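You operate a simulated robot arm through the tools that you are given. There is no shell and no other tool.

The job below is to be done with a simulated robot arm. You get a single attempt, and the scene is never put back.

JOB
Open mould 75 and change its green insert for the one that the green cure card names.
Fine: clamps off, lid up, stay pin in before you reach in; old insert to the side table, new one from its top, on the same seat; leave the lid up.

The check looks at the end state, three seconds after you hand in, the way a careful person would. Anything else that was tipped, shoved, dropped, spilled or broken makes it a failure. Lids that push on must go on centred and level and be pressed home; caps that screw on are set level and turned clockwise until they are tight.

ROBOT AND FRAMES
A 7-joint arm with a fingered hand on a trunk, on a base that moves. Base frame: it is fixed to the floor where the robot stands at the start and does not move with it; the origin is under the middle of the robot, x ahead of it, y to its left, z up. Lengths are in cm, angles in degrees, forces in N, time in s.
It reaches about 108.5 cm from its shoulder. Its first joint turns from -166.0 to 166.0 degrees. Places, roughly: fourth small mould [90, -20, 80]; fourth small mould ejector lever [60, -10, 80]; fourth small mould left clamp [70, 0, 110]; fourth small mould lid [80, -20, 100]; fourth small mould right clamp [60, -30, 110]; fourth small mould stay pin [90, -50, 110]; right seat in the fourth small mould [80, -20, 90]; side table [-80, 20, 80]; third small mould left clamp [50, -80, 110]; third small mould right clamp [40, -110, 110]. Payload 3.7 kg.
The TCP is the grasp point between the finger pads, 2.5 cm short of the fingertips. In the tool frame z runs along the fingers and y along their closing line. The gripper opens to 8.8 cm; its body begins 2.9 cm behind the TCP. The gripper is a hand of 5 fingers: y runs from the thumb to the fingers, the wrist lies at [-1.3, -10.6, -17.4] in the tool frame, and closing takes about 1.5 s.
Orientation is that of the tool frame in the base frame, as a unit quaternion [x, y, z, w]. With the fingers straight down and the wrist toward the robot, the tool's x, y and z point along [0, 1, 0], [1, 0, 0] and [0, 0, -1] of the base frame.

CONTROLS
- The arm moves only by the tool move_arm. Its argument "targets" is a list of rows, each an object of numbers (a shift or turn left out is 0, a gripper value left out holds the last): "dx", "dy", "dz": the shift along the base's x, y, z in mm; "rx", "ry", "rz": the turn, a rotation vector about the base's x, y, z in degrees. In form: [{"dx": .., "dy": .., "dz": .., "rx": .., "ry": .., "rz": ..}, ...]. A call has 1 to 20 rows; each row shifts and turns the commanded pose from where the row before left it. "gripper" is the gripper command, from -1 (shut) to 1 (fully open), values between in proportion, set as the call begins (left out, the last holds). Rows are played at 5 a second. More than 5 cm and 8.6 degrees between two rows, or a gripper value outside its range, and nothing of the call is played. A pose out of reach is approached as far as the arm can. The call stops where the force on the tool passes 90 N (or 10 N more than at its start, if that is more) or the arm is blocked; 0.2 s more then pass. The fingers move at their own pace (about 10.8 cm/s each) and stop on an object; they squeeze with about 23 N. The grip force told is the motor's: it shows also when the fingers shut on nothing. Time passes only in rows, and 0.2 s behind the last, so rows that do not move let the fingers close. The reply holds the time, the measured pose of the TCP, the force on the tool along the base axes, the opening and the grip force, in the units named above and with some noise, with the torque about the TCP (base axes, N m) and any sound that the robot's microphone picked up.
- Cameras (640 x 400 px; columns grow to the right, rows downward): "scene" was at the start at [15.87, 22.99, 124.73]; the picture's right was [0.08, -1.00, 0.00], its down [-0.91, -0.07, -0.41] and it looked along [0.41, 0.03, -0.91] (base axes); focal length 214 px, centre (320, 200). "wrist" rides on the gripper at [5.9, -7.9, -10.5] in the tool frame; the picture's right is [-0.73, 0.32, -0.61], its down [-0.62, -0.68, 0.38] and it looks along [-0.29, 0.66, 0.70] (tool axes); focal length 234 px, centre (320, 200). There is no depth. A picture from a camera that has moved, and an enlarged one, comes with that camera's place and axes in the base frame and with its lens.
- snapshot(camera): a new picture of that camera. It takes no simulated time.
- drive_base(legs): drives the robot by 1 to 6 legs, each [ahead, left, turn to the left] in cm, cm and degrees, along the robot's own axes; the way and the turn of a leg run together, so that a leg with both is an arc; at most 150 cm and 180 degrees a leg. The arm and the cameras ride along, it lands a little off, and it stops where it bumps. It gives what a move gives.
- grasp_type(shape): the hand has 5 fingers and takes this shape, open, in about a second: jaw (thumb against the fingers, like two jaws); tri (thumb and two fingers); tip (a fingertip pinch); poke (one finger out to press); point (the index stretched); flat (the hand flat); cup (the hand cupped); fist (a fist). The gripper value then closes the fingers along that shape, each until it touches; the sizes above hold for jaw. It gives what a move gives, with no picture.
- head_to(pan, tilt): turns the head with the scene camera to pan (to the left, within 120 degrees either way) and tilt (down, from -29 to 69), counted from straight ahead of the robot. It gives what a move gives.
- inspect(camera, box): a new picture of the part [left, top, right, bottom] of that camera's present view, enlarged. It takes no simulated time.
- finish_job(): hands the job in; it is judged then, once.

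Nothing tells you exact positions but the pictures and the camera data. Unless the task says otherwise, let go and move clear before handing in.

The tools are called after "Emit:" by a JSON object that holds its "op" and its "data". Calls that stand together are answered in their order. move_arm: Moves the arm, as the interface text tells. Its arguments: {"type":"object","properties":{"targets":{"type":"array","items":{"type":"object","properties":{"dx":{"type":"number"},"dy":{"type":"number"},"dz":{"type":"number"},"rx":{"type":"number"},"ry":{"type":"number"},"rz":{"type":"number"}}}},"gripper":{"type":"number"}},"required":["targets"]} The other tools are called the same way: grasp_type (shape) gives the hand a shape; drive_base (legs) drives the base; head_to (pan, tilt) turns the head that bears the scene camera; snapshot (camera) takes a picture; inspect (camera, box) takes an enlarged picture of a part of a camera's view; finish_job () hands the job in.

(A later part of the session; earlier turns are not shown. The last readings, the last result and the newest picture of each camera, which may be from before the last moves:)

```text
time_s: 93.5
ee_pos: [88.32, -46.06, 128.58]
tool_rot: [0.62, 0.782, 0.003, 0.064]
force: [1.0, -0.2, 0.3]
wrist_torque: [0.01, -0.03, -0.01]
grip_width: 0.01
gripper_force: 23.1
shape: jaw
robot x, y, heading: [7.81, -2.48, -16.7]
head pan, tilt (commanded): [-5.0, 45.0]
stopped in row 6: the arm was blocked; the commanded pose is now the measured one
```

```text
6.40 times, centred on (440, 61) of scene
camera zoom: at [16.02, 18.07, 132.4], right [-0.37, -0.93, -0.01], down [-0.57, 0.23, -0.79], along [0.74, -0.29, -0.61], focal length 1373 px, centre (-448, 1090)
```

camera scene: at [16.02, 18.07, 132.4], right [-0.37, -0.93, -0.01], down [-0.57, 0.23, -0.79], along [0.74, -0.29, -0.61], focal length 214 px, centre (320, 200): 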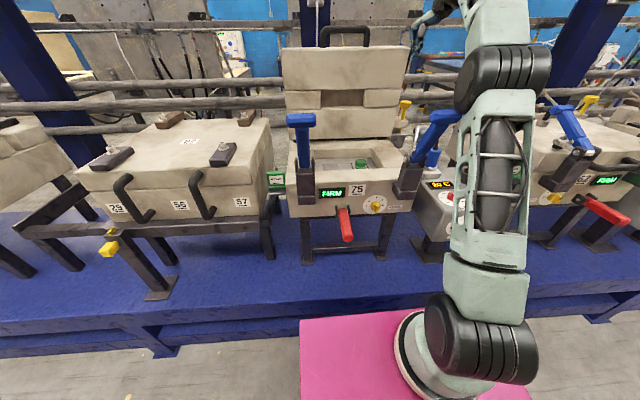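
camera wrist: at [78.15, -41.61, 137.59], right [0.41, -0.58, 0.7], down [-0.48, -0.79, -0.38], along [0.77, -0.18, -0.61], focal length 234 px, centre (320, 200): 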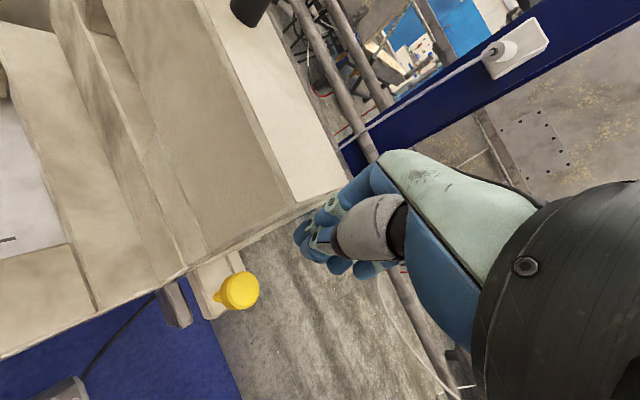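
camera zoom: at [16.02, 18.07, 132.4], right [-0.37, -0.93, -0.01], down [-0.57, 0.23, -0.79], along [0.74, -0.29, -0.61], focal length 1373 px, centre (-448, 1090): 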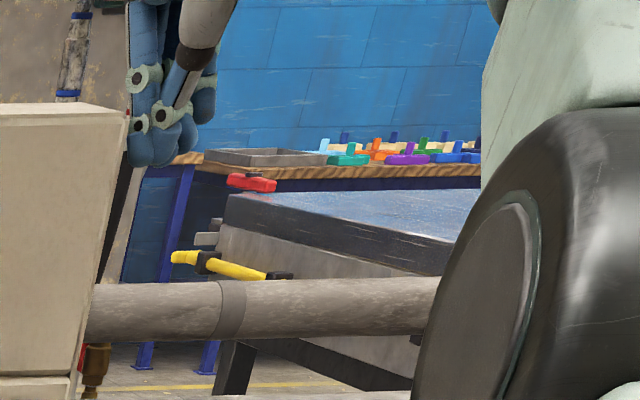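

The arm was blocked and the whole robot pitched back about 7°, so some part of the arm, not the tool, is pressing on something. I must find the contact before moving.

Emit:
{"op": "inspect", "data": {"camera": "scene", "box": [380, 40, 560, 152]}}

Emit:
{"op": "inspect", "data": {"camera": "scene", "box": [380, 0, 480, 62]}}

Emit:
{"op": "inspect", "data": {"camera": "wrist", "box": [240, 130, 400, 290]}}

```text
3.56 times, centred on (470, 96) of scene
camera zoom: at [16.02, 18.07, 132.4], right [-0.37, -0.93, -0.01], down [-0.57, 0.23, -0.79], along [0.74, -0.29, -0.61], focal length 763 px, centre (-213, 570)
```

zoom: 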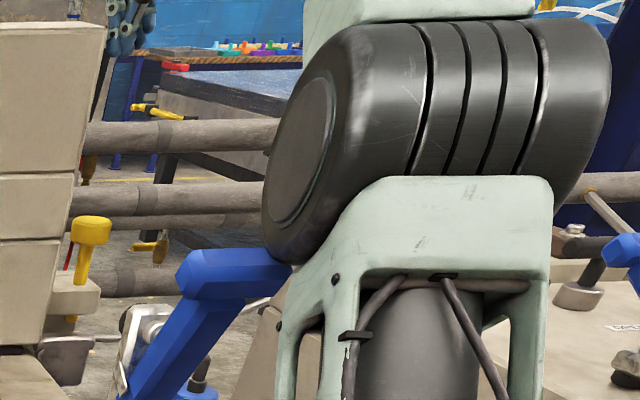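

```text
6.40 times, centred on (430, 31) of scene
camera zoom: at [16.02, 18.07, 132.4], right [-0.37, -0.93, -0.01], down [-0.57, 0.23, -0.79], along [0.74, -0.29, -0.61], focal length 1373 px, centre (-384, 1282)
```

zoom: 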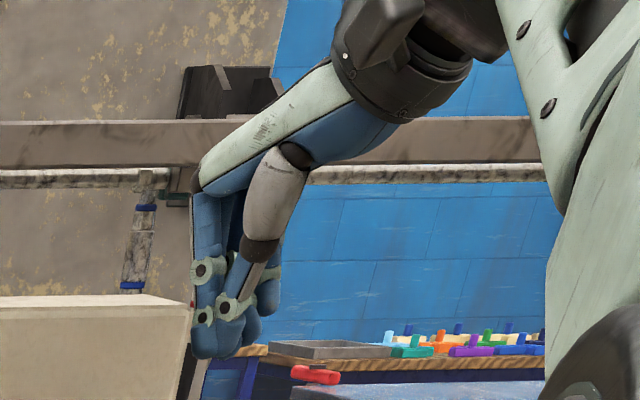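

```text
2.50 times, centred on (320, 210) of wrist
camera zoom: at [78.15, -41.61, 137.59], right [0.41, -0.58, 0.7], down [-0.48, -0.79, -0.38], along [0.77, -0.18, -0.61], focal length 585 px, centre (320, 175)
```

zoom: 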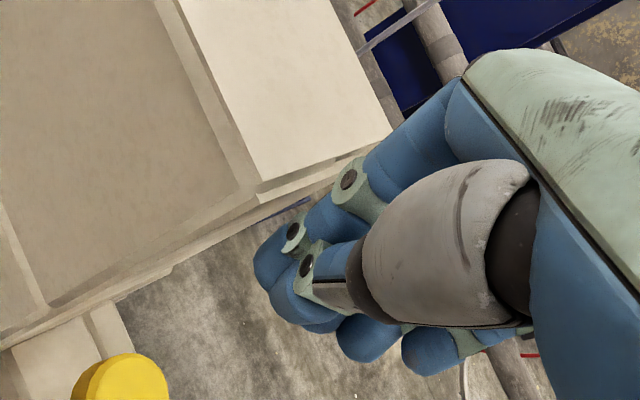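

The elbow is bearing on the right clamp's T-handle. I'll back out slowly along the way I came so the base settles gently.

Emit:
{"op": "move_arm", "data": {"targets": [{"dx": -8, "dz": 3}, {"dx": -8, "dz": 3}, {"dx": -8, "dz": 3}, {"dx": -8, "dz": 3}, {"dx": -8, "dz": 3}, {"dx": -8, "dz": 3}, {}]}}

Emit:
{"op": "snapshot", "data": {"camera": "scene"}}

```text
time_s: 93.8
ee_pos: [87.51, -44.38, 130.65]
tool_rot: [0.626, 0.776, 0.003, 0.08]
force: [0.5, -0.7, -3.1]
wrist_torque: [0.08, -0.06, 0.01]
grip_width: 0.01
gripper_force: 23.7
shape: jaw
robot x, y, heading: [7.42, -2.86, -17.1]
head pan, tilt (commanded): [-5.0, 45.0]
stopped in row 1: the arm was blocked; the commanded pose is now the measured one
```

```text
taken
camera scene: at [10.8, 19.01, 133.73], right [-0.38, -0.93, -0.01], down [-0.53, 0.23, -0.81], along [0.76, -0.3, -0.58], focal length 214 px, centre (320, 200)
```

scene: 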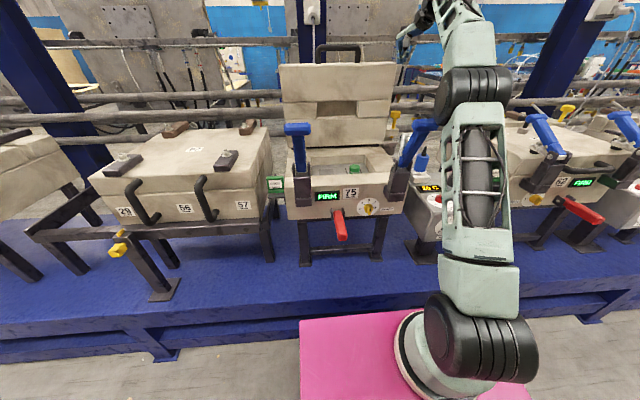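

The robot is still rocking back, though the elbow looks free of the handle now. I'll quickly draw the arm back and up so it doesn't land on the handle when the base settles.

Emit:
{"op": "move_arm", "data": {"targets": [{"dx": -40, "dz": 20}, {"dx": -40, "dz": 15}, {"dx": -40, "dz": 10}, {"dx": -40}, {}]}}

Emit:
{"op": "snapshot", "data": {"camera": "scene"}}

```text
time_s: 94.1
ee_pos: [86.45, -43.41, 131.27]
tool_rot: [0.635, 0.769, -0.006, 0.077]
force: [-0.6, 3.1, 1.4]
wrist_torque: [-0.19, -0.02, -0.04]
grip_width: 0.01
gripper_force: 22.7
shape: jaw
robot x, y, heading: [7.27, -3.61, -17.9]
head pan, tilt (commanded): [-5.0, 45.0]
stopped in row 1: the arm was blocked; the commanded pose is now the measured one
```

```text
taken
camera scene: at [7.73, 19.43, 134.43], right [-0.39, -0.92, -0.01], down [-0.51, 0.23, -0.83], along [0.77, -0.31, -0.56], focal length 214 px, centre (320, 200)
```

scene: 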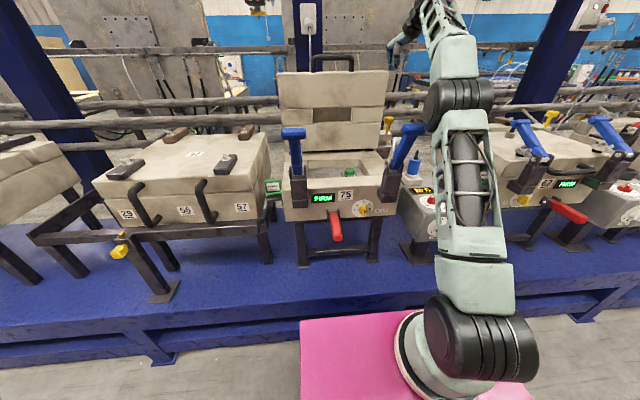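

The tilt is slowing down. I'll try again to draw the arm back and up.

Emit:
{"op": "move_arm", "data": {"targets": [{"dx": -20, "dz": 10}, {"dx": -40, "dz": 20}, {"dx": -40, "dz": 20}, {"dx": -40, "dz": 10}, {"dx": -40}, {}]}}

Emit:
{"op": "snapshot", "data": {"camera": "scene"}}

```text
time_s: 94.5
ee_pos: [83.16, -42.19, 131.23]
tool_rot: [0.654, 0.756, -0.015, 0.037]
force: [-2.0, 2.5, 0.0]
wrist_torque: [-0.18, -0.03, -0.08]
grip_width: 0.01
gripper_force: 22.6
shape: jaw
robot x, y, heading: [6.48, -3.31, -17.8]
head pan, tilt (commanded): [-5.0, 45.0]
stopped in row 1: the arm was blocked; the commanded pose is now the measured one
```

```text
taken
camera scene: at [3.2, 20.63, 135.19], right [-0.39, -0.92, -0.02], down [-0.49, 0.22, -0.84], along [0.78, -0.32, -0.53], focal length 214 px, centre (320, 200)
```

scene: 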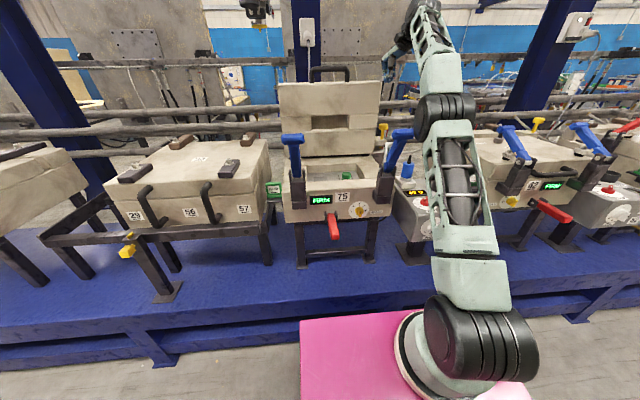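

The arm is almost straight and its elbow still rests on the right T-handle, which props the robot back. I need to raise the hand, mostly up and a bit back, so the elbow lifts and the base comes down again.

Emit:
{"op": "move_arm", "data": {"targets": [{"dx": -22, "dz": 43}, {"dx": -22, "dz": 43}, {"dx": -22, "dz": 43}, {"dx": -22, "dz": 43}, {}]}}

Emit:
{"op": "snapshot", "data": {"camera": "scene"}}

```text
time_s: 94.8
ee_pos: [82.43, -42.92, 133.92]
tool_rot: [0.666, 0.735, -0.002, 0.131]
force: [0.1, 0.1, -3.1]
wrist_torque: [-0.04, -0.1, 0.03]
grip_width: 0.01
gripper_force: 23.2
shape: jaw
robot x, y, heading: [4.71, -4.44, -19.3]
head pan, tilt (commanded): [-5.0, 45.0]
stopped in row 1: the arm was blocked; the commanded pose is now the measured one
```

```text
taken
camera scene: at [-2.08, 21.11, 135.94], right [-0.41, -0.91, -0.02], down [-0.45, 0.22, -0.86], along [0.79, -0.34, -0.5], focal length 214 px, centre (320, 200)
```

scene: 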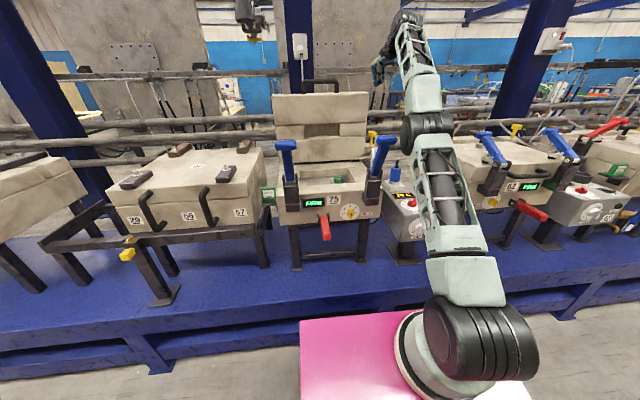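

It keeps leaning back because the arm holds its place in the room while the elbow rests on the handle. Driving the base backward should slide the arm off the handle and let the robot settle down.

Emit:
{"op": "drive_base", "data": {"legs": [[-12, 0, 0]]}}

Emit:
{"op": "snapshot", "data": {"camera": "scene"}}

```text
time_s: 95.5
ee_pos: [109.11, -61.23, 91.09]
tool_rot: [0.69, 0.721, -0.062, 0.0]
force: [-0.2, 0.7, -0.8]
wrist_torque: [-0.03, 0.0, 0.04]
grip_width: 0.0
gripper_force: 23.2
shape: jaw
robot x, y, heading: [4.0, -7.25, -20.6]
head pan, tilt (commanded): [-5.0, 45.0]
stopped in leg 1: the robot was blocked; the commanded pose is now the measured one
```

```text
taken
camera scene: at [28.0, 6.99, 127.44], right [-0.43, -0.9, 0.0], down [-0.64, 0.31, -0.71], along [0.64, -0.3, -0.7], focal length 214 px, centre (320, 200)
```

scene: 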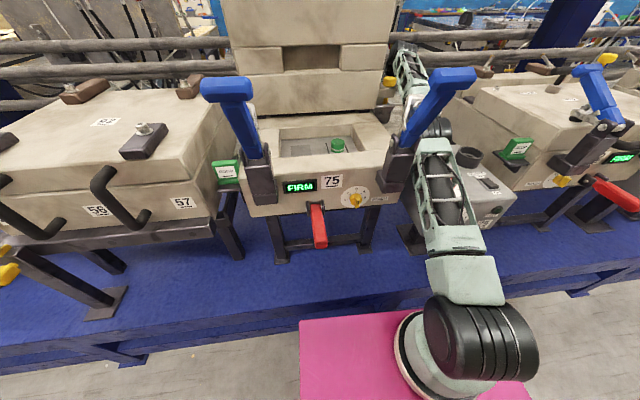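

The robot is level again, but the hand swung down low to about [109, -61, 91], between the two moulds. I'll check carefully whether anything was knocked.

Emit:
{"op": "inspect", "data": {"camera": "scene", "box": [340, 30, 540, 155]}}

Emit:
{"op": "inspect", "data": {"camera": "scene", "box": [380, 40, 440, 78]}}

Emit:
{"op": "snapshot", "data": {"camera": "wrist"}}

Emit:
{"op": "inspect", "data": {"camera": "scene", "box": [400, 120, 560, 250]}}

```text
3.20 times, centred on (440, 92) of scene
camera zoom: at [28.0, 6.99, 127.44], right [-0.43, -0.9, 0.0], down [-0.64, 0.31, -0.71], along [0.64, -0.3, -0.7], focal length 686 px, centre (-64, 544)
```

zoom: 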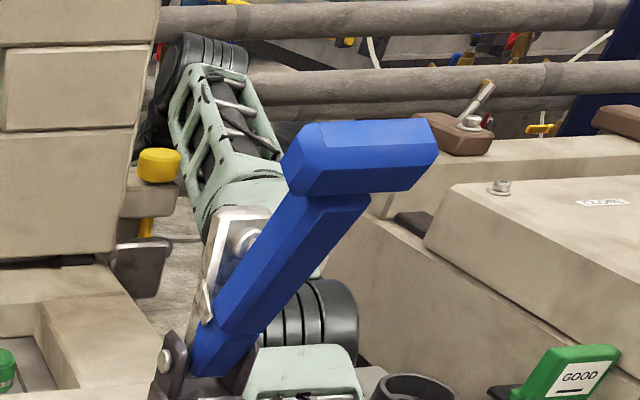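

```text
10.53 times, centred on (410, 59) of scene
camera zoom: at [28.0, 6.99, 127.44], right [-0.43, -0.9, 0.0], down [-0.64, 0.31, -0.71], along [0.64, -0.3, -0.7], focal length 2258 px, centre (-627, 1684)
```

zoom: 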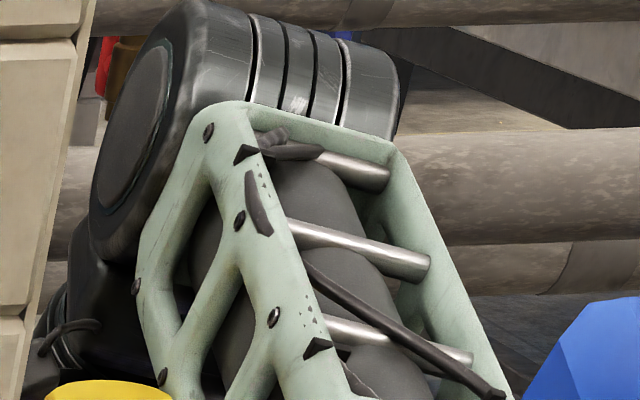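

```text
taken
camera wrist: at [101.89, -54.97, 101.75], right [0.41, -0.65, 0.64], down [-0.68, -0.68, -0.27], along [0.61, -0.32, -0.72], focal length 234 px, centre (320, 200)
```

wrist: 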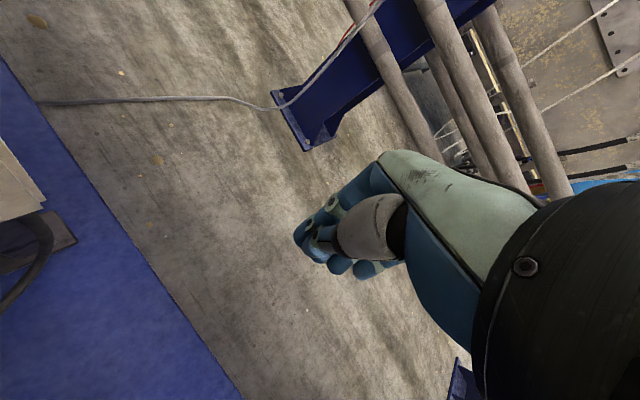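

```text
3.08 times, centred on (480, 185) of scene
camera zoom: at [28.0, 6.99, 127.44], right [-0.43, -0.9, 0.0], down [-0.64, 0.31, -0.71], along [0.64, -0.3, -0.7], focal length 660 px, centre (-172, 246)
```

zoom: 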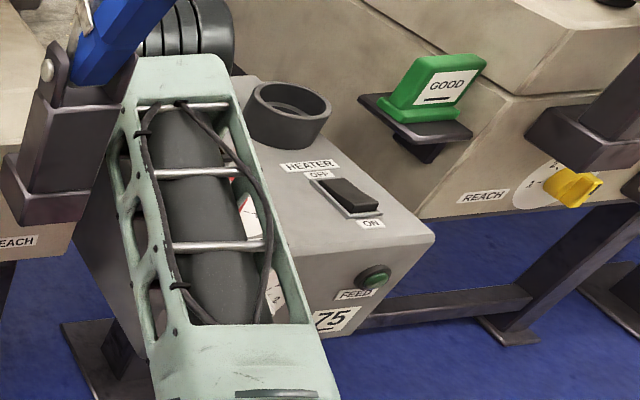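

The stay pin now seems to sit low, its head near the block, probably pressed by the falling arm. First I'll lift the straight arm gently, up and slightly back, then inspect everything.

Emit:
{"op": "move_arm", "data": {"targets": [{"dx": -3, "dy": 1.5, "dz": 12}, {"dx": -4, "dy": 2, "dz": 15}, {"dx": -5, "dy": 2.5, "dz": 18}, {"dx": -6, "dy": 3, "dz": 20}, {}]}}

Emit:
{"op": "snapshot", "data": {"camera": "scene"}}

```text
time_s: 96.7
ee_pos: [107.14, -59.54, 99.02]
tool_rot: [0.687, 0.724, -0.058, 0.004]
force: [0.7, 0.7, 0.0]
wrist_torque: [-0.01, 0.03, -0.01]
grip_width: 0.01
gripper_force: 23.0
shape: jaw
out of reach, approached as far as the arm can: row 3
robot x, y, heading: [4.47, -7.2, -20.5]
head pan, tilt (commanded): [-5.0, 45.0]
```

```text
taken
camera scene: at [28.48, 6.75, 127.4], right [-0.43, -0.9, 0.0], down [-0.64, 0.31, -0.71], along [0.64, -0.3, -0.71], focal length 214 px, centre (320, 200)
```

scene: 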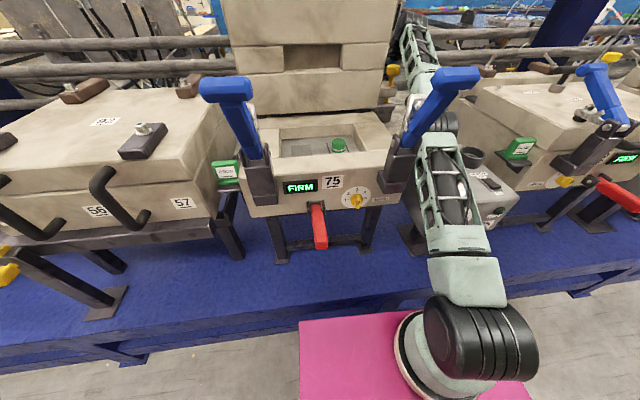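

The arm lifts cleanly and the base stays level. I'll keep raising it along its sphere so it clears the heater box and stays right of the clamp handle.

Emit:
{"op": "move_arm", "data": {"targets": [{"dx": -15, "dy": 8, "dz": 30}, {"dx": -18, "dy": 10, "dz": 35}, {"dx": -20, "dy": 11, "dz": 36}, {"dx": -22, "dy": 12, "dz": 36}, {"dx": -24, "dy": 13, "dz": 36}, {}]}}

Emit:
{"op": "snapshot", "data": {"camera": "scene"}}

Emit:
{"op": "snapshot", "data": {"camera": "wrist"}}

```text
time_s: 98.1
ee_pos: [98.03, -53.75, 117.07]
tool_rot: [0.686, 0.725, -0.06, 0.003]
force: [0.5, 0.7, 0.7]
wrist_torque: [0.01, 0.0, 0.03]
grip_width: 0.0
gripper_force: 22.8
shape: jaw
out of reach, approached as far as the arm can: row 3, 5
robot x, y, heading: [3.83, -6.8, -20.4]
head pan, tilt (commanded): [-5.0, 45.0]
```

```text
taken
camera scene: at [28.62, 7.18, 127.33], right [-0.43, -0.9, 0.0], down [-0.64, 0.3, -0.71], along [0.64, -0.3, -0.71], focal length 214 px, centre (320, 200)
```

scene: 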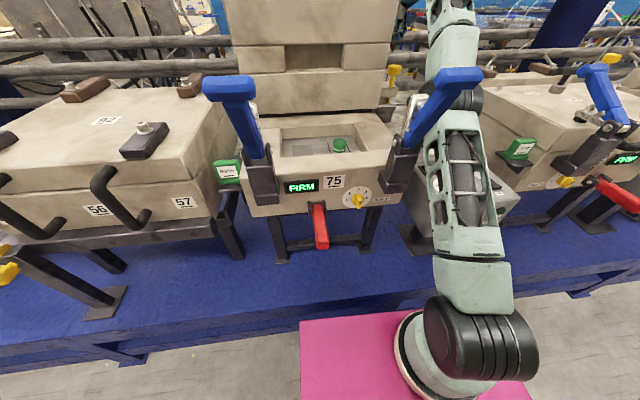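

```text
taken
camera wrist: at [90.66, -47.55, 127.44], right [0.41, -0.65, 0.64], down [-0.67, -0.69, -0.27], along [0.62, -0.32, -0.72], focal length 234 px, centre (320, 200)
```

wrist: 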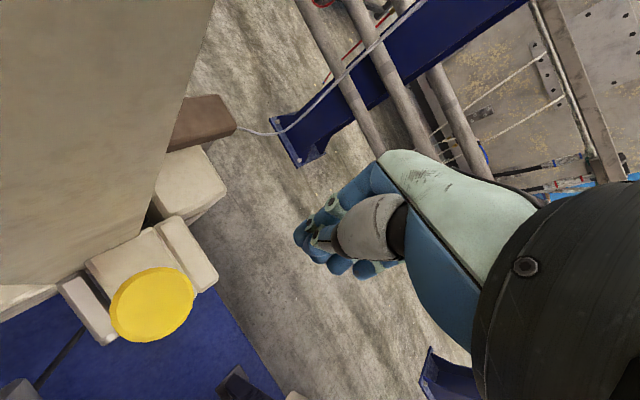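

The robot is level and the arm is raised. I'll zoom on the pin, the heater box and the right clamp to check their states.

Emit:
{"op": "inspect", "data": {"camera": "scene", "box": [365, 50, 429, 90]}}

Emit:
{"op": "inspect", "data": {"camera": "scene", "box": [390, 60, 550, 160]}}

Emit:
{"op": "inspect", "data": {"camera": "wrist", "box": [40, 190, 240, 400]}}

```text
10.00 times, centred on (397, 70) of scene
camera zoom: at [28.62, 7.18, 127.33], right [-0.43, -0.9, 0.0], down [-0.64, 0.3, -0.71], along [0.64, -0.3, -0.71], focal length 2145 px, centre (-450, 1500)
```

zoom: 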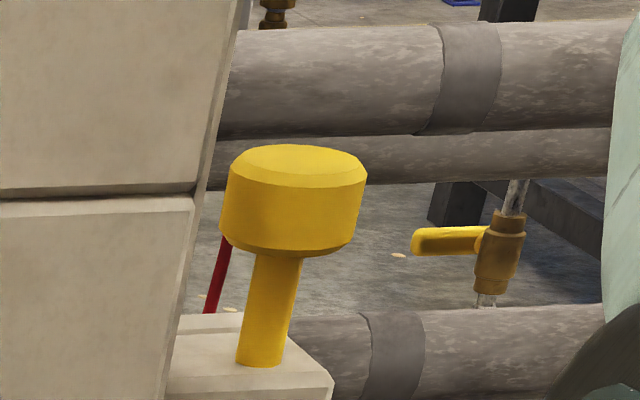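

```text
4.00 times, centred on (470, 110) of scene
camera zoom: at [28.62, 7.18, 127.33], right [-0.43, -0.9, 0.0], down [-0.64, 0.3, -0.71], along [0.64, -0.3, -0.71], focal length 858 px, centre (-280, 560)
```

zoom: 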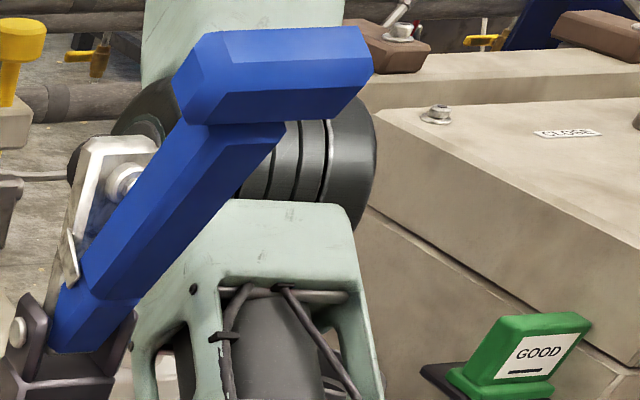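

```text
1.90 times, centred on (140, 295) of wrist
camera zoom: at [90.66, -47.55, 127.44], right [0.41, -0.65, 0.64], down [-0.67, -0.69, -0.27], along [0.62, -0.32, -0.72], focal length 446 px, centre (663, 19)
```

zoom: 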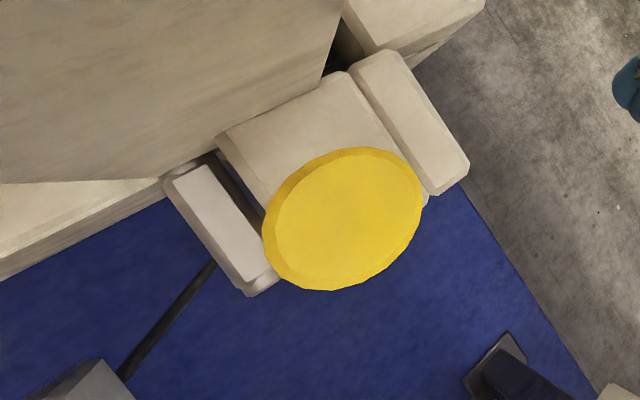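

The pin is standing up again with about 4 cm of shaft showing, so the arm only pushed it briefly. The elbow would foul the right handle if raised from here. I'll drive the base back and to the right, with the arm riding past the handle, and work from in front of the pin.

Emit:
{"op": "drive_base", "data": {"legs": [[-20, -15, 0]]}}

Emit:
{"op": "snapshot", "data": {"camera": "scene"}}

Emit:
{"op": "snapshot", "data": {"camera": "wrist"}}

```text
time_s: 100.0
ee_pos: [73.93, -60.66, 116.86]
tool_rot: [0.684, 0.727, -0.06, 0.004]
force: [-0.3, 0.0, -0.3]
wrist_torque: [0.0, 0.0, -0.01]
grip_width: 0.0
gripper_force: 23.3
shape: jaw
robot x, y, heading: [-20.15, -14.26, -20.5]
head pan, tilt (commanded): [-5.0, 45.0]
```

```text
taken
camera scene: at [4.23, 0.05, 127.33], right [-0.43, -0.91, 0.0], down [-0.64, 0.3, -0.71], along [0.64, -0.3, -0.71], focal length 214 px, centre (320, 200)
```

scene: 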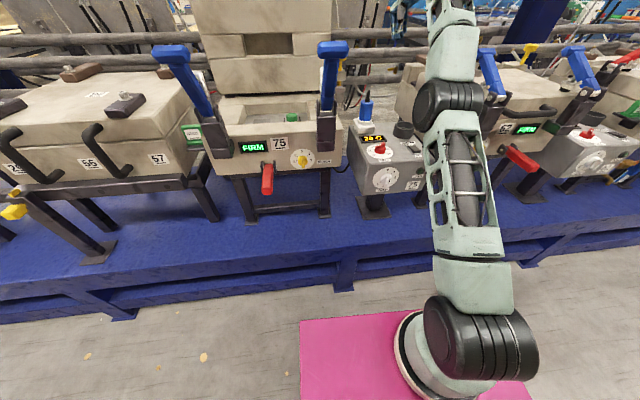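

```text
taken
camera wrist: at [66.52, -54.45, 127.41], right [0.41, -0.65, 0.64], down [-0.67, -0.7, -0.27], along [0.62, -0.32, -0.72], focal length 234 px, centre (320, 200)
```

wrist: 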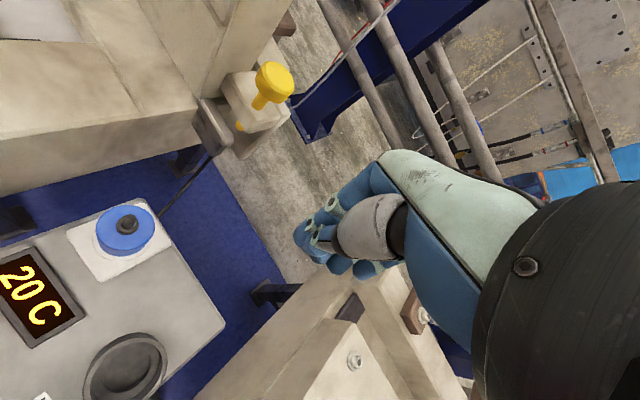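

Everything nearby looks intact: the heater box, its plug, both open clamps and the green insert. I'll fold the arm a bit, straighten the heading, and drive up in front of the pin.

Emit:
{"op": "move_arm", "data": {"targets": [{"dx": -30, "dy": 12, "dz": 20}, {"dx": -37, "dy": 15, "dz": 14}, {"dx": -37, "dy": 15, "dz": 14}, {"dx": -37, "dy": 15, "dz": 14}, {"dx": -37, "dy": 15, "dz": 10}, {"dx": -37, "dy": 15}, {}]}}

Emit:
{"op": "drive_base", "data": {"legs": [[0, 0, 3.8], [18, -5, 0]]}}

Emit:
{"op": "snapshot", "data": {"camera": "scene"}}

Emit:
{"op": "snapshot", "data": {"camera": "wrist"}}

```text
time_s: 101.5
ee_pos: [59.63, -55.38, 132.33]
tool_rot: [0.683, 0.728, -0.061, 0.003]
force: [-0.6, 0.0, 0.0]
wrist_torque: [0.01, 0.04, -0.03]
grip_width: 0.0
gripper_force: 22.5
shape: jaw
out of reach, approached as far as the arm can: row 1, 2, 3, 4, 5, 6
robot x, y, heading: [-20.26, -14.06, -19.9]
head pan, tilt (commanded): [-5.0, 45.0]
```

```text
time_s: 103.5
ee_pos: [78.16, -60.12, 132.46]
tool_rot: [0.659, 0.75, -0.06, 0.006]
force: [0.0, 0.0, 0.1]
wrist_torque: [0.0, 0.01, 0.04]
grip_width: 0.02
gripper_force: 23.0
shape: jaw
robot x, y, heading: [-4.43, -24.22, -16.3]
head pan, tilt (commanded): [-5.0, 45.0]
```

```text
taken
camera scene: at [19.24, -8.31, 127.33], right [-0.36, -0.93, 0.0], down [-0.66, 0.26, -0.71], along [0.66, -0.26, -0.71], focal length 214 px, centre (320, 200)
```

scene: 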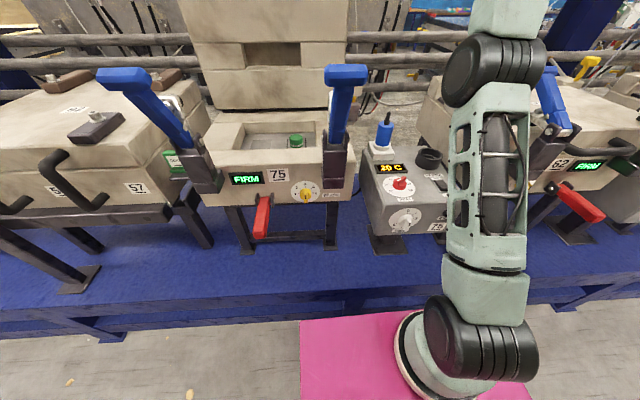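

```text
taken
camera wrist: at [70.34, -54.4, 142.93], right [0.46, -0.62, 0.64], down [-0.62, -0.74, -0.27], along [0.64, -0.27, -0.72], focal length 234 px, centre (320, 200)
```

wrist: 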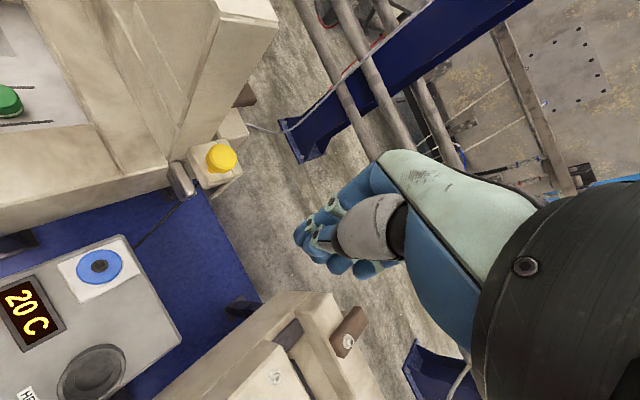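

I'm now in front of the pin, whose head is near [91, -50]. I'll straighten the fingers to vertical and move above it.

Emit:
{"op": "move_arm", "data": {"targets": [{"dx": 20, "dy": 10, "dz": -20, "rx": 2.6, "ry": -2.25}, {"dx": 22, "dy": 14, "dz": -20, "rx": 2.6, "ry": -2.25}, {"dx": 22, "dy": 18, "dz": -22}, {"dx": 22, "dy": 19, "dz": -22}, {"dx": 22, "dy": 20, "dz": -20}, {"dx": 20, "dy": 18, "dz": -10}, {}]}}

Emit:
{"op": "snapshot", "data": {"camera": "scene"}}

Emit:
{"op": "snapshot", "data": {"camera": "wrist"}}

```text
time_s: 105.1
ee_pos: [93.07, -51.02, 123.77]
tool_rot: [0.66, 0.751, 0.0, 0.006]
force: [1.5, 0.3, -0.4]
wrist_torque: [0.02, -0.01, -0.04]
grip_width: 0.02
gripper_force: 23.4
shape: jaw
out of reach, approached as far as the arm can: row 1, 2, 3, 4
robot x, y, heading: [-4.18, -23.94, -16.4]
head pan, tilt (commanded): [-5.0, 45.0]
```

```text
taken
camera scene: at [19.24, -8.3, 127.33], right [-0.36, -0.93, 0.0], down [-0.66, 0.26, -0.71], along [0.66, -0.26, -0.71], focal length 214 px, centre (320, 200)
```

scene: 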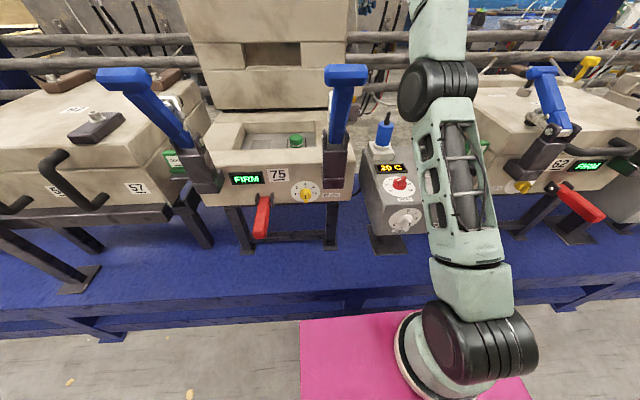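

```text
taken
camera wrist: at [84.49, -46.39, 134.0], right [0.41, -0.67, 0.61], down [-0.59, -0.71, -0.38], along [0.69, -0.21, -0.69], focal length 234 px, centre (320, 200)
```

wrist: 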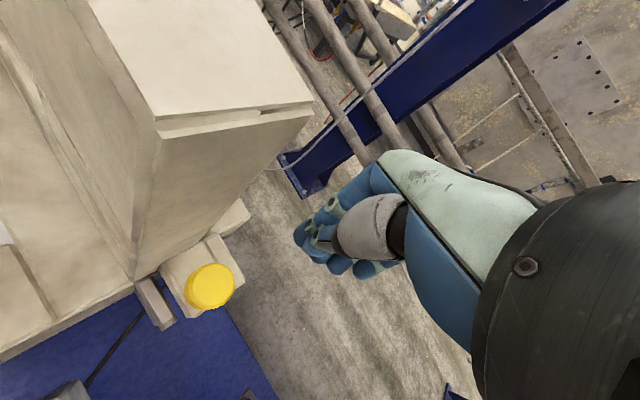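

The pin head measures [90.8, -49.8]. I'll centre over it and go down until contact.

Emit:
{"op": "move_arm", "data": {"targets": [{"dx": -11, "dy": 5, "dz": -15}, {"dx": -11, "dy": 5, "dz": -20}, {"dz": -20}, {"dz": -20}, {}]}}

Emit:
{"op": "snapshot", "data": {"camera": "wrist"}}

Emit:
{"op": "inspect", "data": {"camera": "scene", "box": [300, 20, 428, 100]}}

```text
time_s: 106.3
ee_pos: [95.26, -51.4, 120.93]
tool_rot: [0.661, 0.751, -0.001, 0.005]
force: [-0.1, 0.6, 0.6]
wrist_torque: [0.04, 0.02, -0.04]
grip_width: 0.01
gripper_force: 23.0
shape: jaw
out of reach, approached as far as the arm can: row 1, 2, 3, 4
robot x, y, heading: [-4.27, -24.2, -16.3]
head pan, tilt (commanded): [-5.0, 45.0]
```

```text
taken
camera wrist: at [86.6, -46.7, 131.22], right [0.41, -0.67, 0.61], down [-0.59, -0.71, -0.38], along [0.69, -0.21, -0.69], focal length 234 px, centre (320, 200)
```

wrist: 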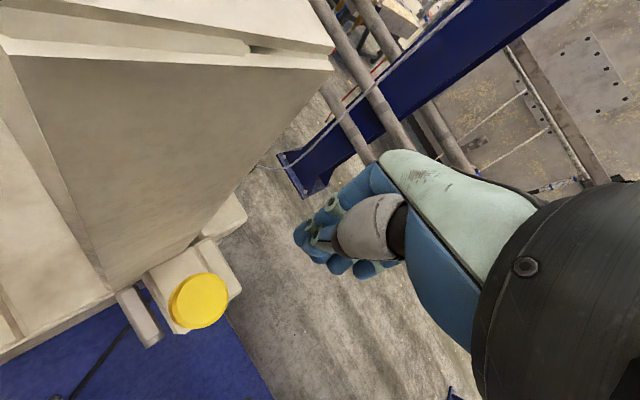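

```text
5.00 times, centred on (364, 60) of scene
camera zoom: at [19.24, -8.3, 127.33], right [-0.36, -0.93, 0.0], down [-0.66, 0.26, -0.71], along [0.66, -0.26, -0.71], focal length 1072 px, centre (100, 900)
```

zoom: 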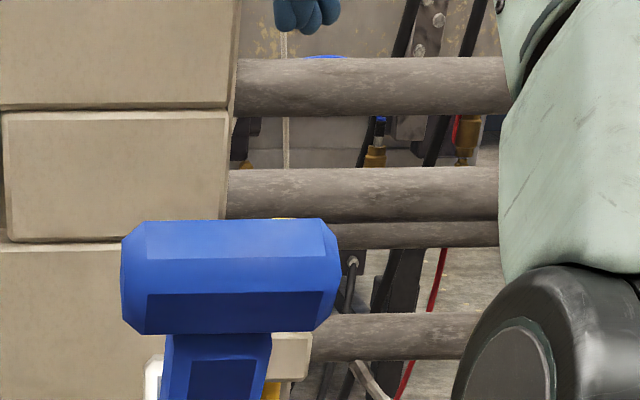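

The arm is stuck straight at full stretch, and I need the elbow to bend again. I'll pull back while pitching the hand toward the robot, which should make the elbow flex.

Emit:
{"op": "move_arm", "data": {"targets": [{"dx": -40, "dy": 5, "rx": 1.5, "ry": 6.5}, {"dx": -40, "dy": 5, "rx": 1.5, "ry": 6.5}, {"dx": -40, "dy": 5, "rx": 1.5, "ry": 6.5}, {"dx": -40, "dy": 5, "rx": 1.5, "ry": 6.5}, {"dx": -40, "dy": 5}, {"dx": -40, "dy": 5}, {}]}}

Emit:
{"op": "snapshot", "data": {"camera": "scene"}}

```text
time_s: 107.9
ee_pos: [73.74, -48.91, 122.9]
tool_rot: [0.644, 0.731, -0.11, -0.198]
force: [0.1, 0.6, 0.0]
wrist_torque: [-0.01, 0.02, 0.01]
grip_width: 0.0
gripper_force: 23.0
shape: jaw
out of reach, approached as far as the arm can: row 1, 2, 3
robot x, y, heading: [-4.67, -24.72, -16.5]
head pan, tilt (commanded): [-5.0, 45.0]
```

```text
taken
camera scene: at [19.25, -8.31, 127.33], right [-0.36, -0.93, 0.0], down [-0.66, 0.26, -0.71], along [0.66, -0.26, -0.71], focal length 214 px, centre (320, 200)
```

scene: 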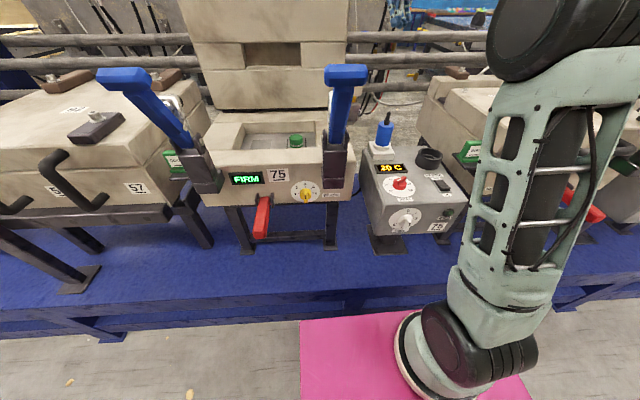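

The elbow bends again. I'll drive ahead 7 cm, put the fingers vertical and go above the pin while watching that the arm doesn't over-stretch.

Emit:
{"op": "drive_base", "data": {"legs": [[7, 0, 0]]}}

Emit:
{"op": "move_arm", "data": {"targets": [{"dx": 15, "dy": -4, "rx": -1.5, "ry": -6.5}, {"dx": 15, "dy": -4, "rx": -1.5, "ry": -6.5}, {"dx": 15, "dy": -4, "rx": -1.5, "ry": -6.5}, {"dx": 15, "rx": -1.5, "ry": -6.5}, {}]}}

Emit:
{"op": "snapshot", "data": {"camera": "scene"}}

Emit:
{"op": "snapshot", "data": {"camera": "wrist"}}

```text
time_s: 109.0
ee_pos: [80.43, -50.81, 122.77]
tool_rot: [0.643, 0.731, -0.11, -0.199]
force: [0.8, -0.7, 0.4]
wrist_torque: [0.02, 0.0, 0.01]
grip_width: 0.0
gripper_force: 22.7
shape: jaw
robot x, y, heading: [2.57, -26.06, -16.3]
head pan, tilt (commanded): [-5.0, 45.0]
```

```text
time_s: 110.2
ee_pos: [86.6, -51.98, 122.8]
tool_rot: [0.661, 0.751, -0.001, 0.006]
force: [0.7, 0.1, 0.2]
wrist_torque: [-0.03, 0.0, -0.04]
grip_width: 0.02
gripper_force: 22.4
shape: jaw
robot x, y, heading: [2.55, -26.44, -16.5]
head pan, tilt (commanded): [-5.0, 45.0]
```

```text
taken
camera scene: at [25.99, -10.26, 127.33], right [-0.36, -0.93, 0.0], down [-0.66, 0.26, -0.71], along [0.66, -0.26, -0.71], focal length 214 px, centre (320, 200)
```

scene: 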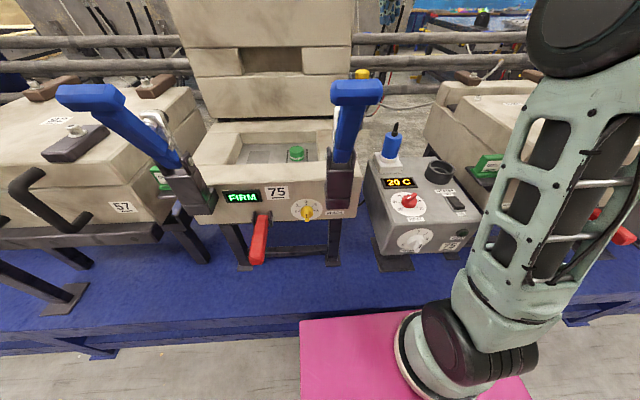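

```text
taken
camera wrist: at [77.89, -47.28, 133.09], right [0.41, -0.67, 0.62], down [-0.59, -0.71, -0.38], along [0.69, -0.21, -0.69], focal length 234 px, centre (320, 200)
```

wrist: 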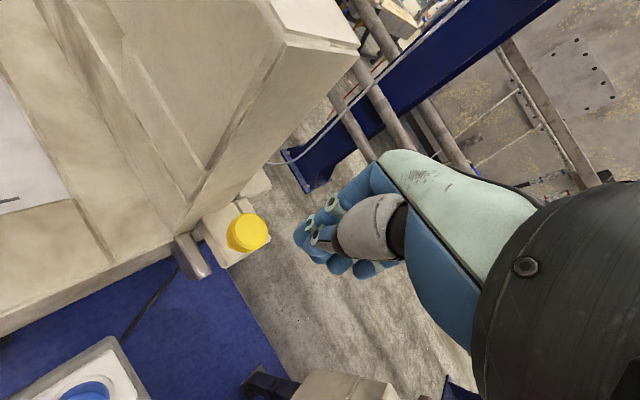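

The pin head is confirmed at [90.9, -49.9, 108.2] by both cameras. I'll centre above it and come down to just over it.

Emit:
{"op": "move_arm", "data": {"targets": [{"dx": 21, "dy": 10}, {"dx": 22, "dy": 10}, {"dz": -25}, {"dz": -25}, {"dz": -20}, {}]}}

Emit:
{"op": "inspect", "data": {"camera": "scene", "box": [310, 30, 438, 110]}}

Emit:
{"op": "snapshot", "data": {"camera": "wrist"}}

```text
time_s: 111.6
ee_pos: [90.83, -49.97, 115.83]
tool_rot: [0.66, 0.752, -0.001, 0.005]
force: [-0.1, 0.4, -0.7]
wrist_torque: [0.03, 0.01, 0.02]
grip_width: 0.0
gripper_force: 22.7
shape: jaw
robot x, y, heading: [2.55, -25.87, -16.5]
head pan, tilt (commanded): [-5.0, 45.0]
```

```text
5.00 times, centred on (374, 70) of scene
camera zoom: at [25.99, -10.26, 127.33], right [-0.36, -0.93, 0.0], down [-0.66, 0.26, -0.71], along [0.66, -0.26, -0.71], focal length 1072 px, centre (50, 850)
```

zoom: 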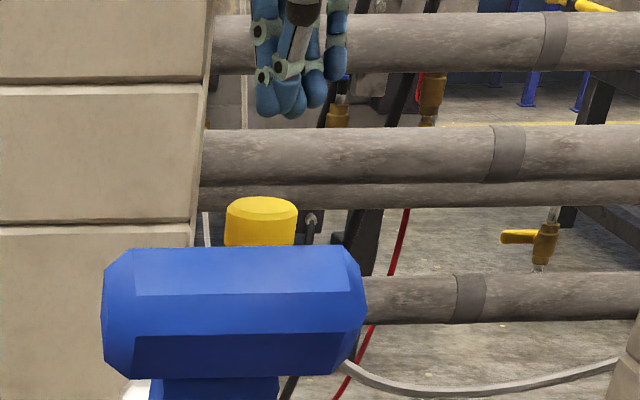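

```text
taken
camera wrist: at [82.09, -45.27, 126.24], right [0.41, -0.67, 0.62], down [-0.59, -0.71, -0.38], along [0.69, -0.21, -0.69], focal length 234 px, centre (320, 200)
```

wrist: 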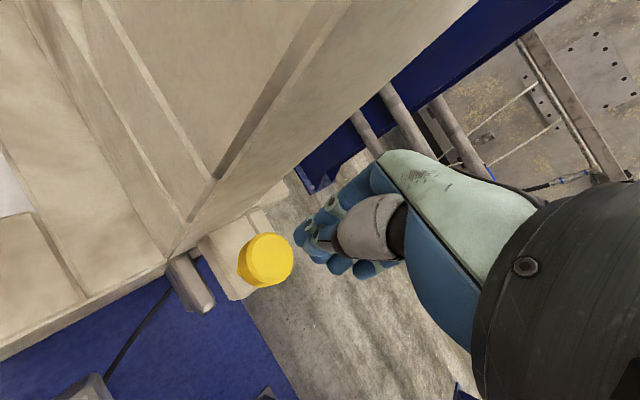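

The fingertips are about 4.5 cm above the head. I'll come down and press steadily.

Emit:
{"op": "move_arm", "data": {"targets": [{"dx": 2, "dy": 6, "dz": -15}, {"dz": -15}, {"dz": -8}, {"dz": -6}, {"dz": -6}, {"dz": -6}, {}]}}

Emit:
{"op": "inspect", "data": {"camera": "scene", "box": [310, 30, 438, 110]}}

Emit:
{"op": "snapshot", "data": {"camera": "wrist"}}

```text
time_s: 113.2
ee_pos: [90.93, -49.29, 110.31]
tool_rot: [0.66, 0.751, -0.001, 0.004]
force: [0.0, 0.7, 0.2]
wrist_torque: [0.01, 0.02, -0.01]
grip_width: 0.03
gripper_force: 22.8
shape: jaw
robot x, y, heading: [2.82, -25.84, -16.1]
head pan, tilt (commanded): [-5.0, 45.0]
```

```text
5.00 times, centred on (374, 70) of scene
camera zoom: at [25.99, -10.26, 127.33], right [-0.36, -0.93, 0.0], down [-0.66, 0.26, -0.71], along [0.66, -0.26, -0.71], focal length 1072 px, centre (50, 850)
```

zoom: 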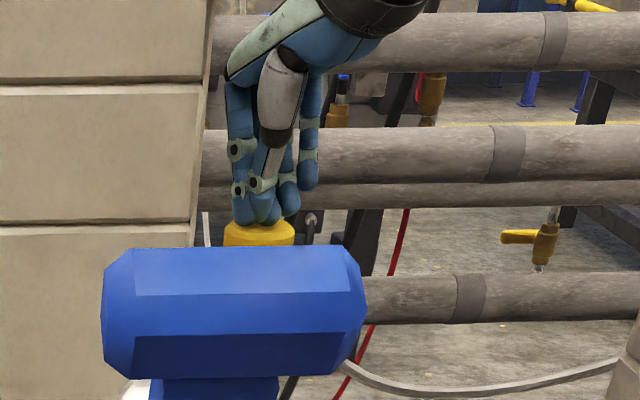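

```text
taken
camera wrist: at [82.23, -44.62, 120.59], right [0.41, -0.67, 0.62], down [-0.59, -0.71, -0.38], along [0.69, -0.21, -0.69], focal length 234 px, centre (320, 200)
```

wrist: 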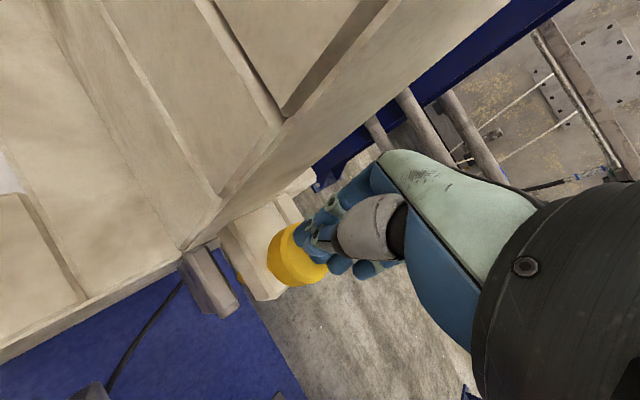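

The fingertips are on the head and it is moving down with almost no force. I'll keep pressing until it bottoms out.

Emit:
{"op": "move_arm", "data": {"targets": [{"dz": -6}, {"dz": -6}, {"dz": -6}, {"dz": -6}, {}]}}

Emit:
{"op": "inspect", "data": {"camera": "scene", "box": [310, 30, 438, 110]}}

Emit:
{"op": "inspect", "data": {"camera": "wrist", "box": [170, 180, 370, 330]}}

```text
time_s: 114.4
ee_pos: [90.93, -49.29, 107.92]
tool_rot: [0.662, 0.75, 0.0, 0.005]
force: [2.9, -1.0, 7.4]
wrist_torque: [-0.05, -0.05, 0.08]
grip_width: 0.01
gripper_force: 23.4
shape: jaw
robot x, y, heading: [2.48, -25.97, -16.5]
head pan, tilt (commanded): [-5.0, 45.0]
```

```text
5.00 times, centred on (374, 70) of scene
camera zoom: at [25.98, -10.26, 127.33], right [-0.36, -0.93, 0.0], down [-0.66, 0.26, -0.71], along [0.66, -0.26, -0.71], focal length 1072 px, centre (50, 850)
```

zoom: 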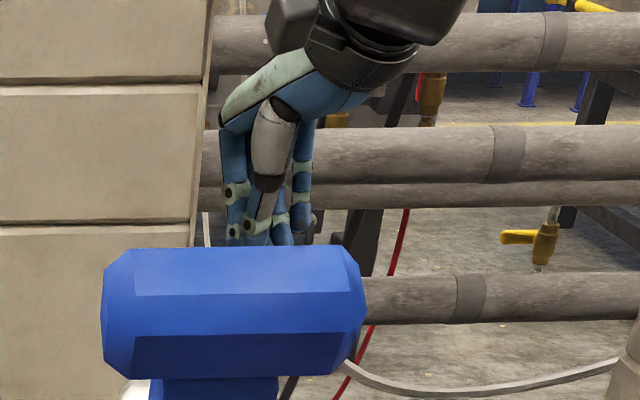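

```text
2.67 times, centred on (270, 255) of wrist
camera zoom: at [82.3, -44.6, 118.29], right [0.41, -0.67, 0.62], down [-0.59, -0.71, -0.38], along [0.69, -0.21, -0.69], focal length 624 px, centre (453, 53)
```

zoom: 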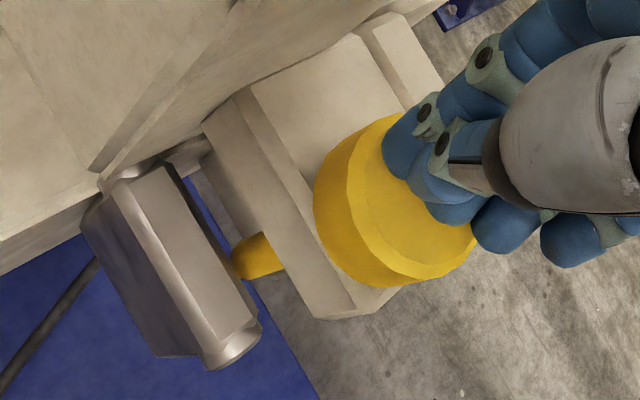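

The head is now nearly on the block, the tip shows below it, and there is 7 N of resistance. I'll press further.

Emit:
{"op": "move_arm", "data": {"targets": [{"dz": -5}, {"dz": -5}, {"dz": -5}, {}]}}

Emit:
{"op": "inspect", "data": {"camera": "wrist", "box": [170, 180, 370, 330]}}

```text
time_s: 115.2
ee_pos: [91.11, -49.28, 107.8]
tool_rot: [0.662, 0.75, 0.007, 0.019]
force: [-1.4, 0.8, 20.5]
wrist_torque: [0.11, 0.08, 0.03]
grip_width: 0.0
gripper_force: 23.1
shape: jaw
robot x, y, heading: [2.42, -26.25, -16.3]
head pan, tilt (commanded): [-5.0, 45.0]
stopped in row 4: the force on the tool passed its limit at 91 N (the readings are from after the stop); the commanded pose is now the measured one
```

```text
2.67 times, centred on (270, 255) of wrist
camera zoom: at [82.17, -44.51, 117.89], right [0.39, -0.67, 0.63], down [-0.58, -0.71, -0.4], along [0.71, -0.21, -0.67], focal length 624 px, centre (453, 53)
```

zoom: 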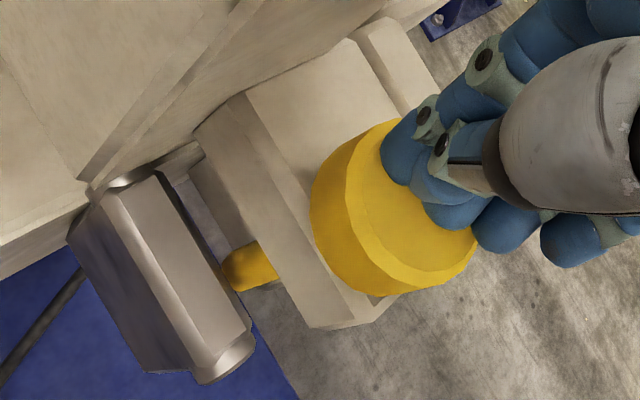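

The pin bottomed out firmly at 91 N. I'll lift off a little and see whether it stays in.

Emit:
{"op": "move_arm", "data": {"targets": [{"dz": 10}, {"dz": 15}, {"dz": 20}, {"dz": 25}, {}]}}

Emit:
{"op": "snapshot", "data": {"camera": "wrist"}}

Emit:
{"op": "inspect", "data": {"camera": "scene", "box": [310, 30, 438, 110]}}

```text
time_s: 116.5
ee_pos: [91.11, -49.06, 114.5]
tool_rot: [0.66, 0.751, 0.004, 0.015]
force: [-1.0, -0.2, 0.1]
wrist_torque: [-0.04, -0.01, -0.02]
grip_width: 0.0
gripper_force: 23.0
shape: jaw
robot x, y, heading: [2.43, -26.17, -16.3]
head pan, tilt (commanded): [-5.0, 45.0]
```

```text
taken
camera wrist: at [82.25, -44.42, 124.68], right [0.39, -0.67, 0.63], down [-0.59, -0.71, -0.39], along [0.71, -0.21, -0.67], focal length 234 px, centre (320, 200)
```

wrist: 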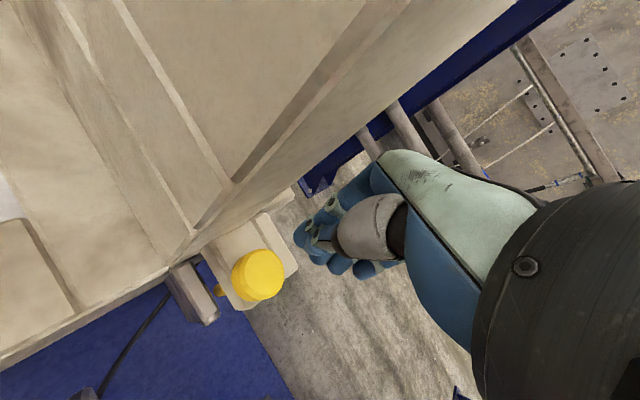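

```text
5.00 times, centred on (374, 70) of scene
camera zoom: at [26.02, -10.27, 127.33], right [-0.36, -0.93, 0.0], down [-0.66, 0.26, -0.71], along [0.66, -0.26, -0.71], focal length 1072 px, centre (50, 850)
```

zoom: 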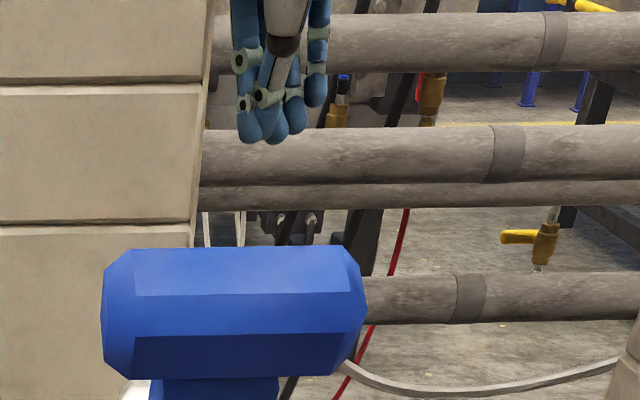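

The pin stays in, its head low on the block. A zoom confirms it before I go on.

Emit:
{"op": "inspect", "data": {"camera": "wrist", "box": [150, 200, 310, 330]}}

Emit:
{"op": "snapshot", "data": {"camera": "scene"}}

```text
3.08 times, centred on (230, 265) of wrist
camera zoom: at [82.25, -44.42, 124.68], right [0.39, -0.67, 0.63], down [-0.59, -0.71, -0.39], along [0.71, -0.21, -0.67], focal length 720 px, centre (597, 0)
```

zoom: 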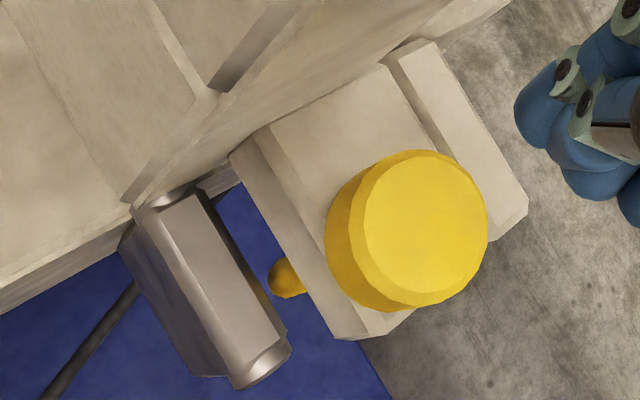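

```text
taken
camera scene: at [26.02, -10.27, 127.33], right [-0.36, -0.93, 0.0], down [-0.66, 0.26, -0.71], along [0.66, -0.26, -0.71], focal length 214 px, centre (320, 200)
```

scene: 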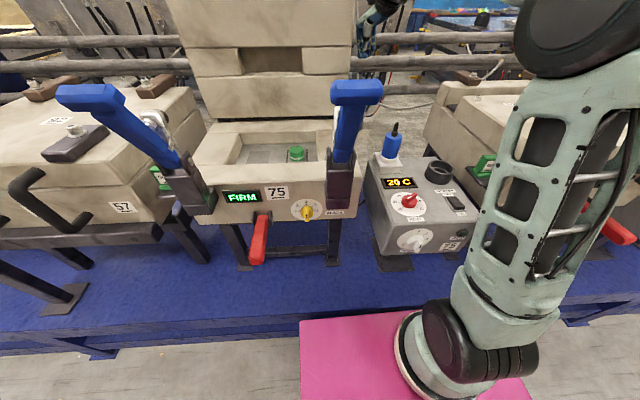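

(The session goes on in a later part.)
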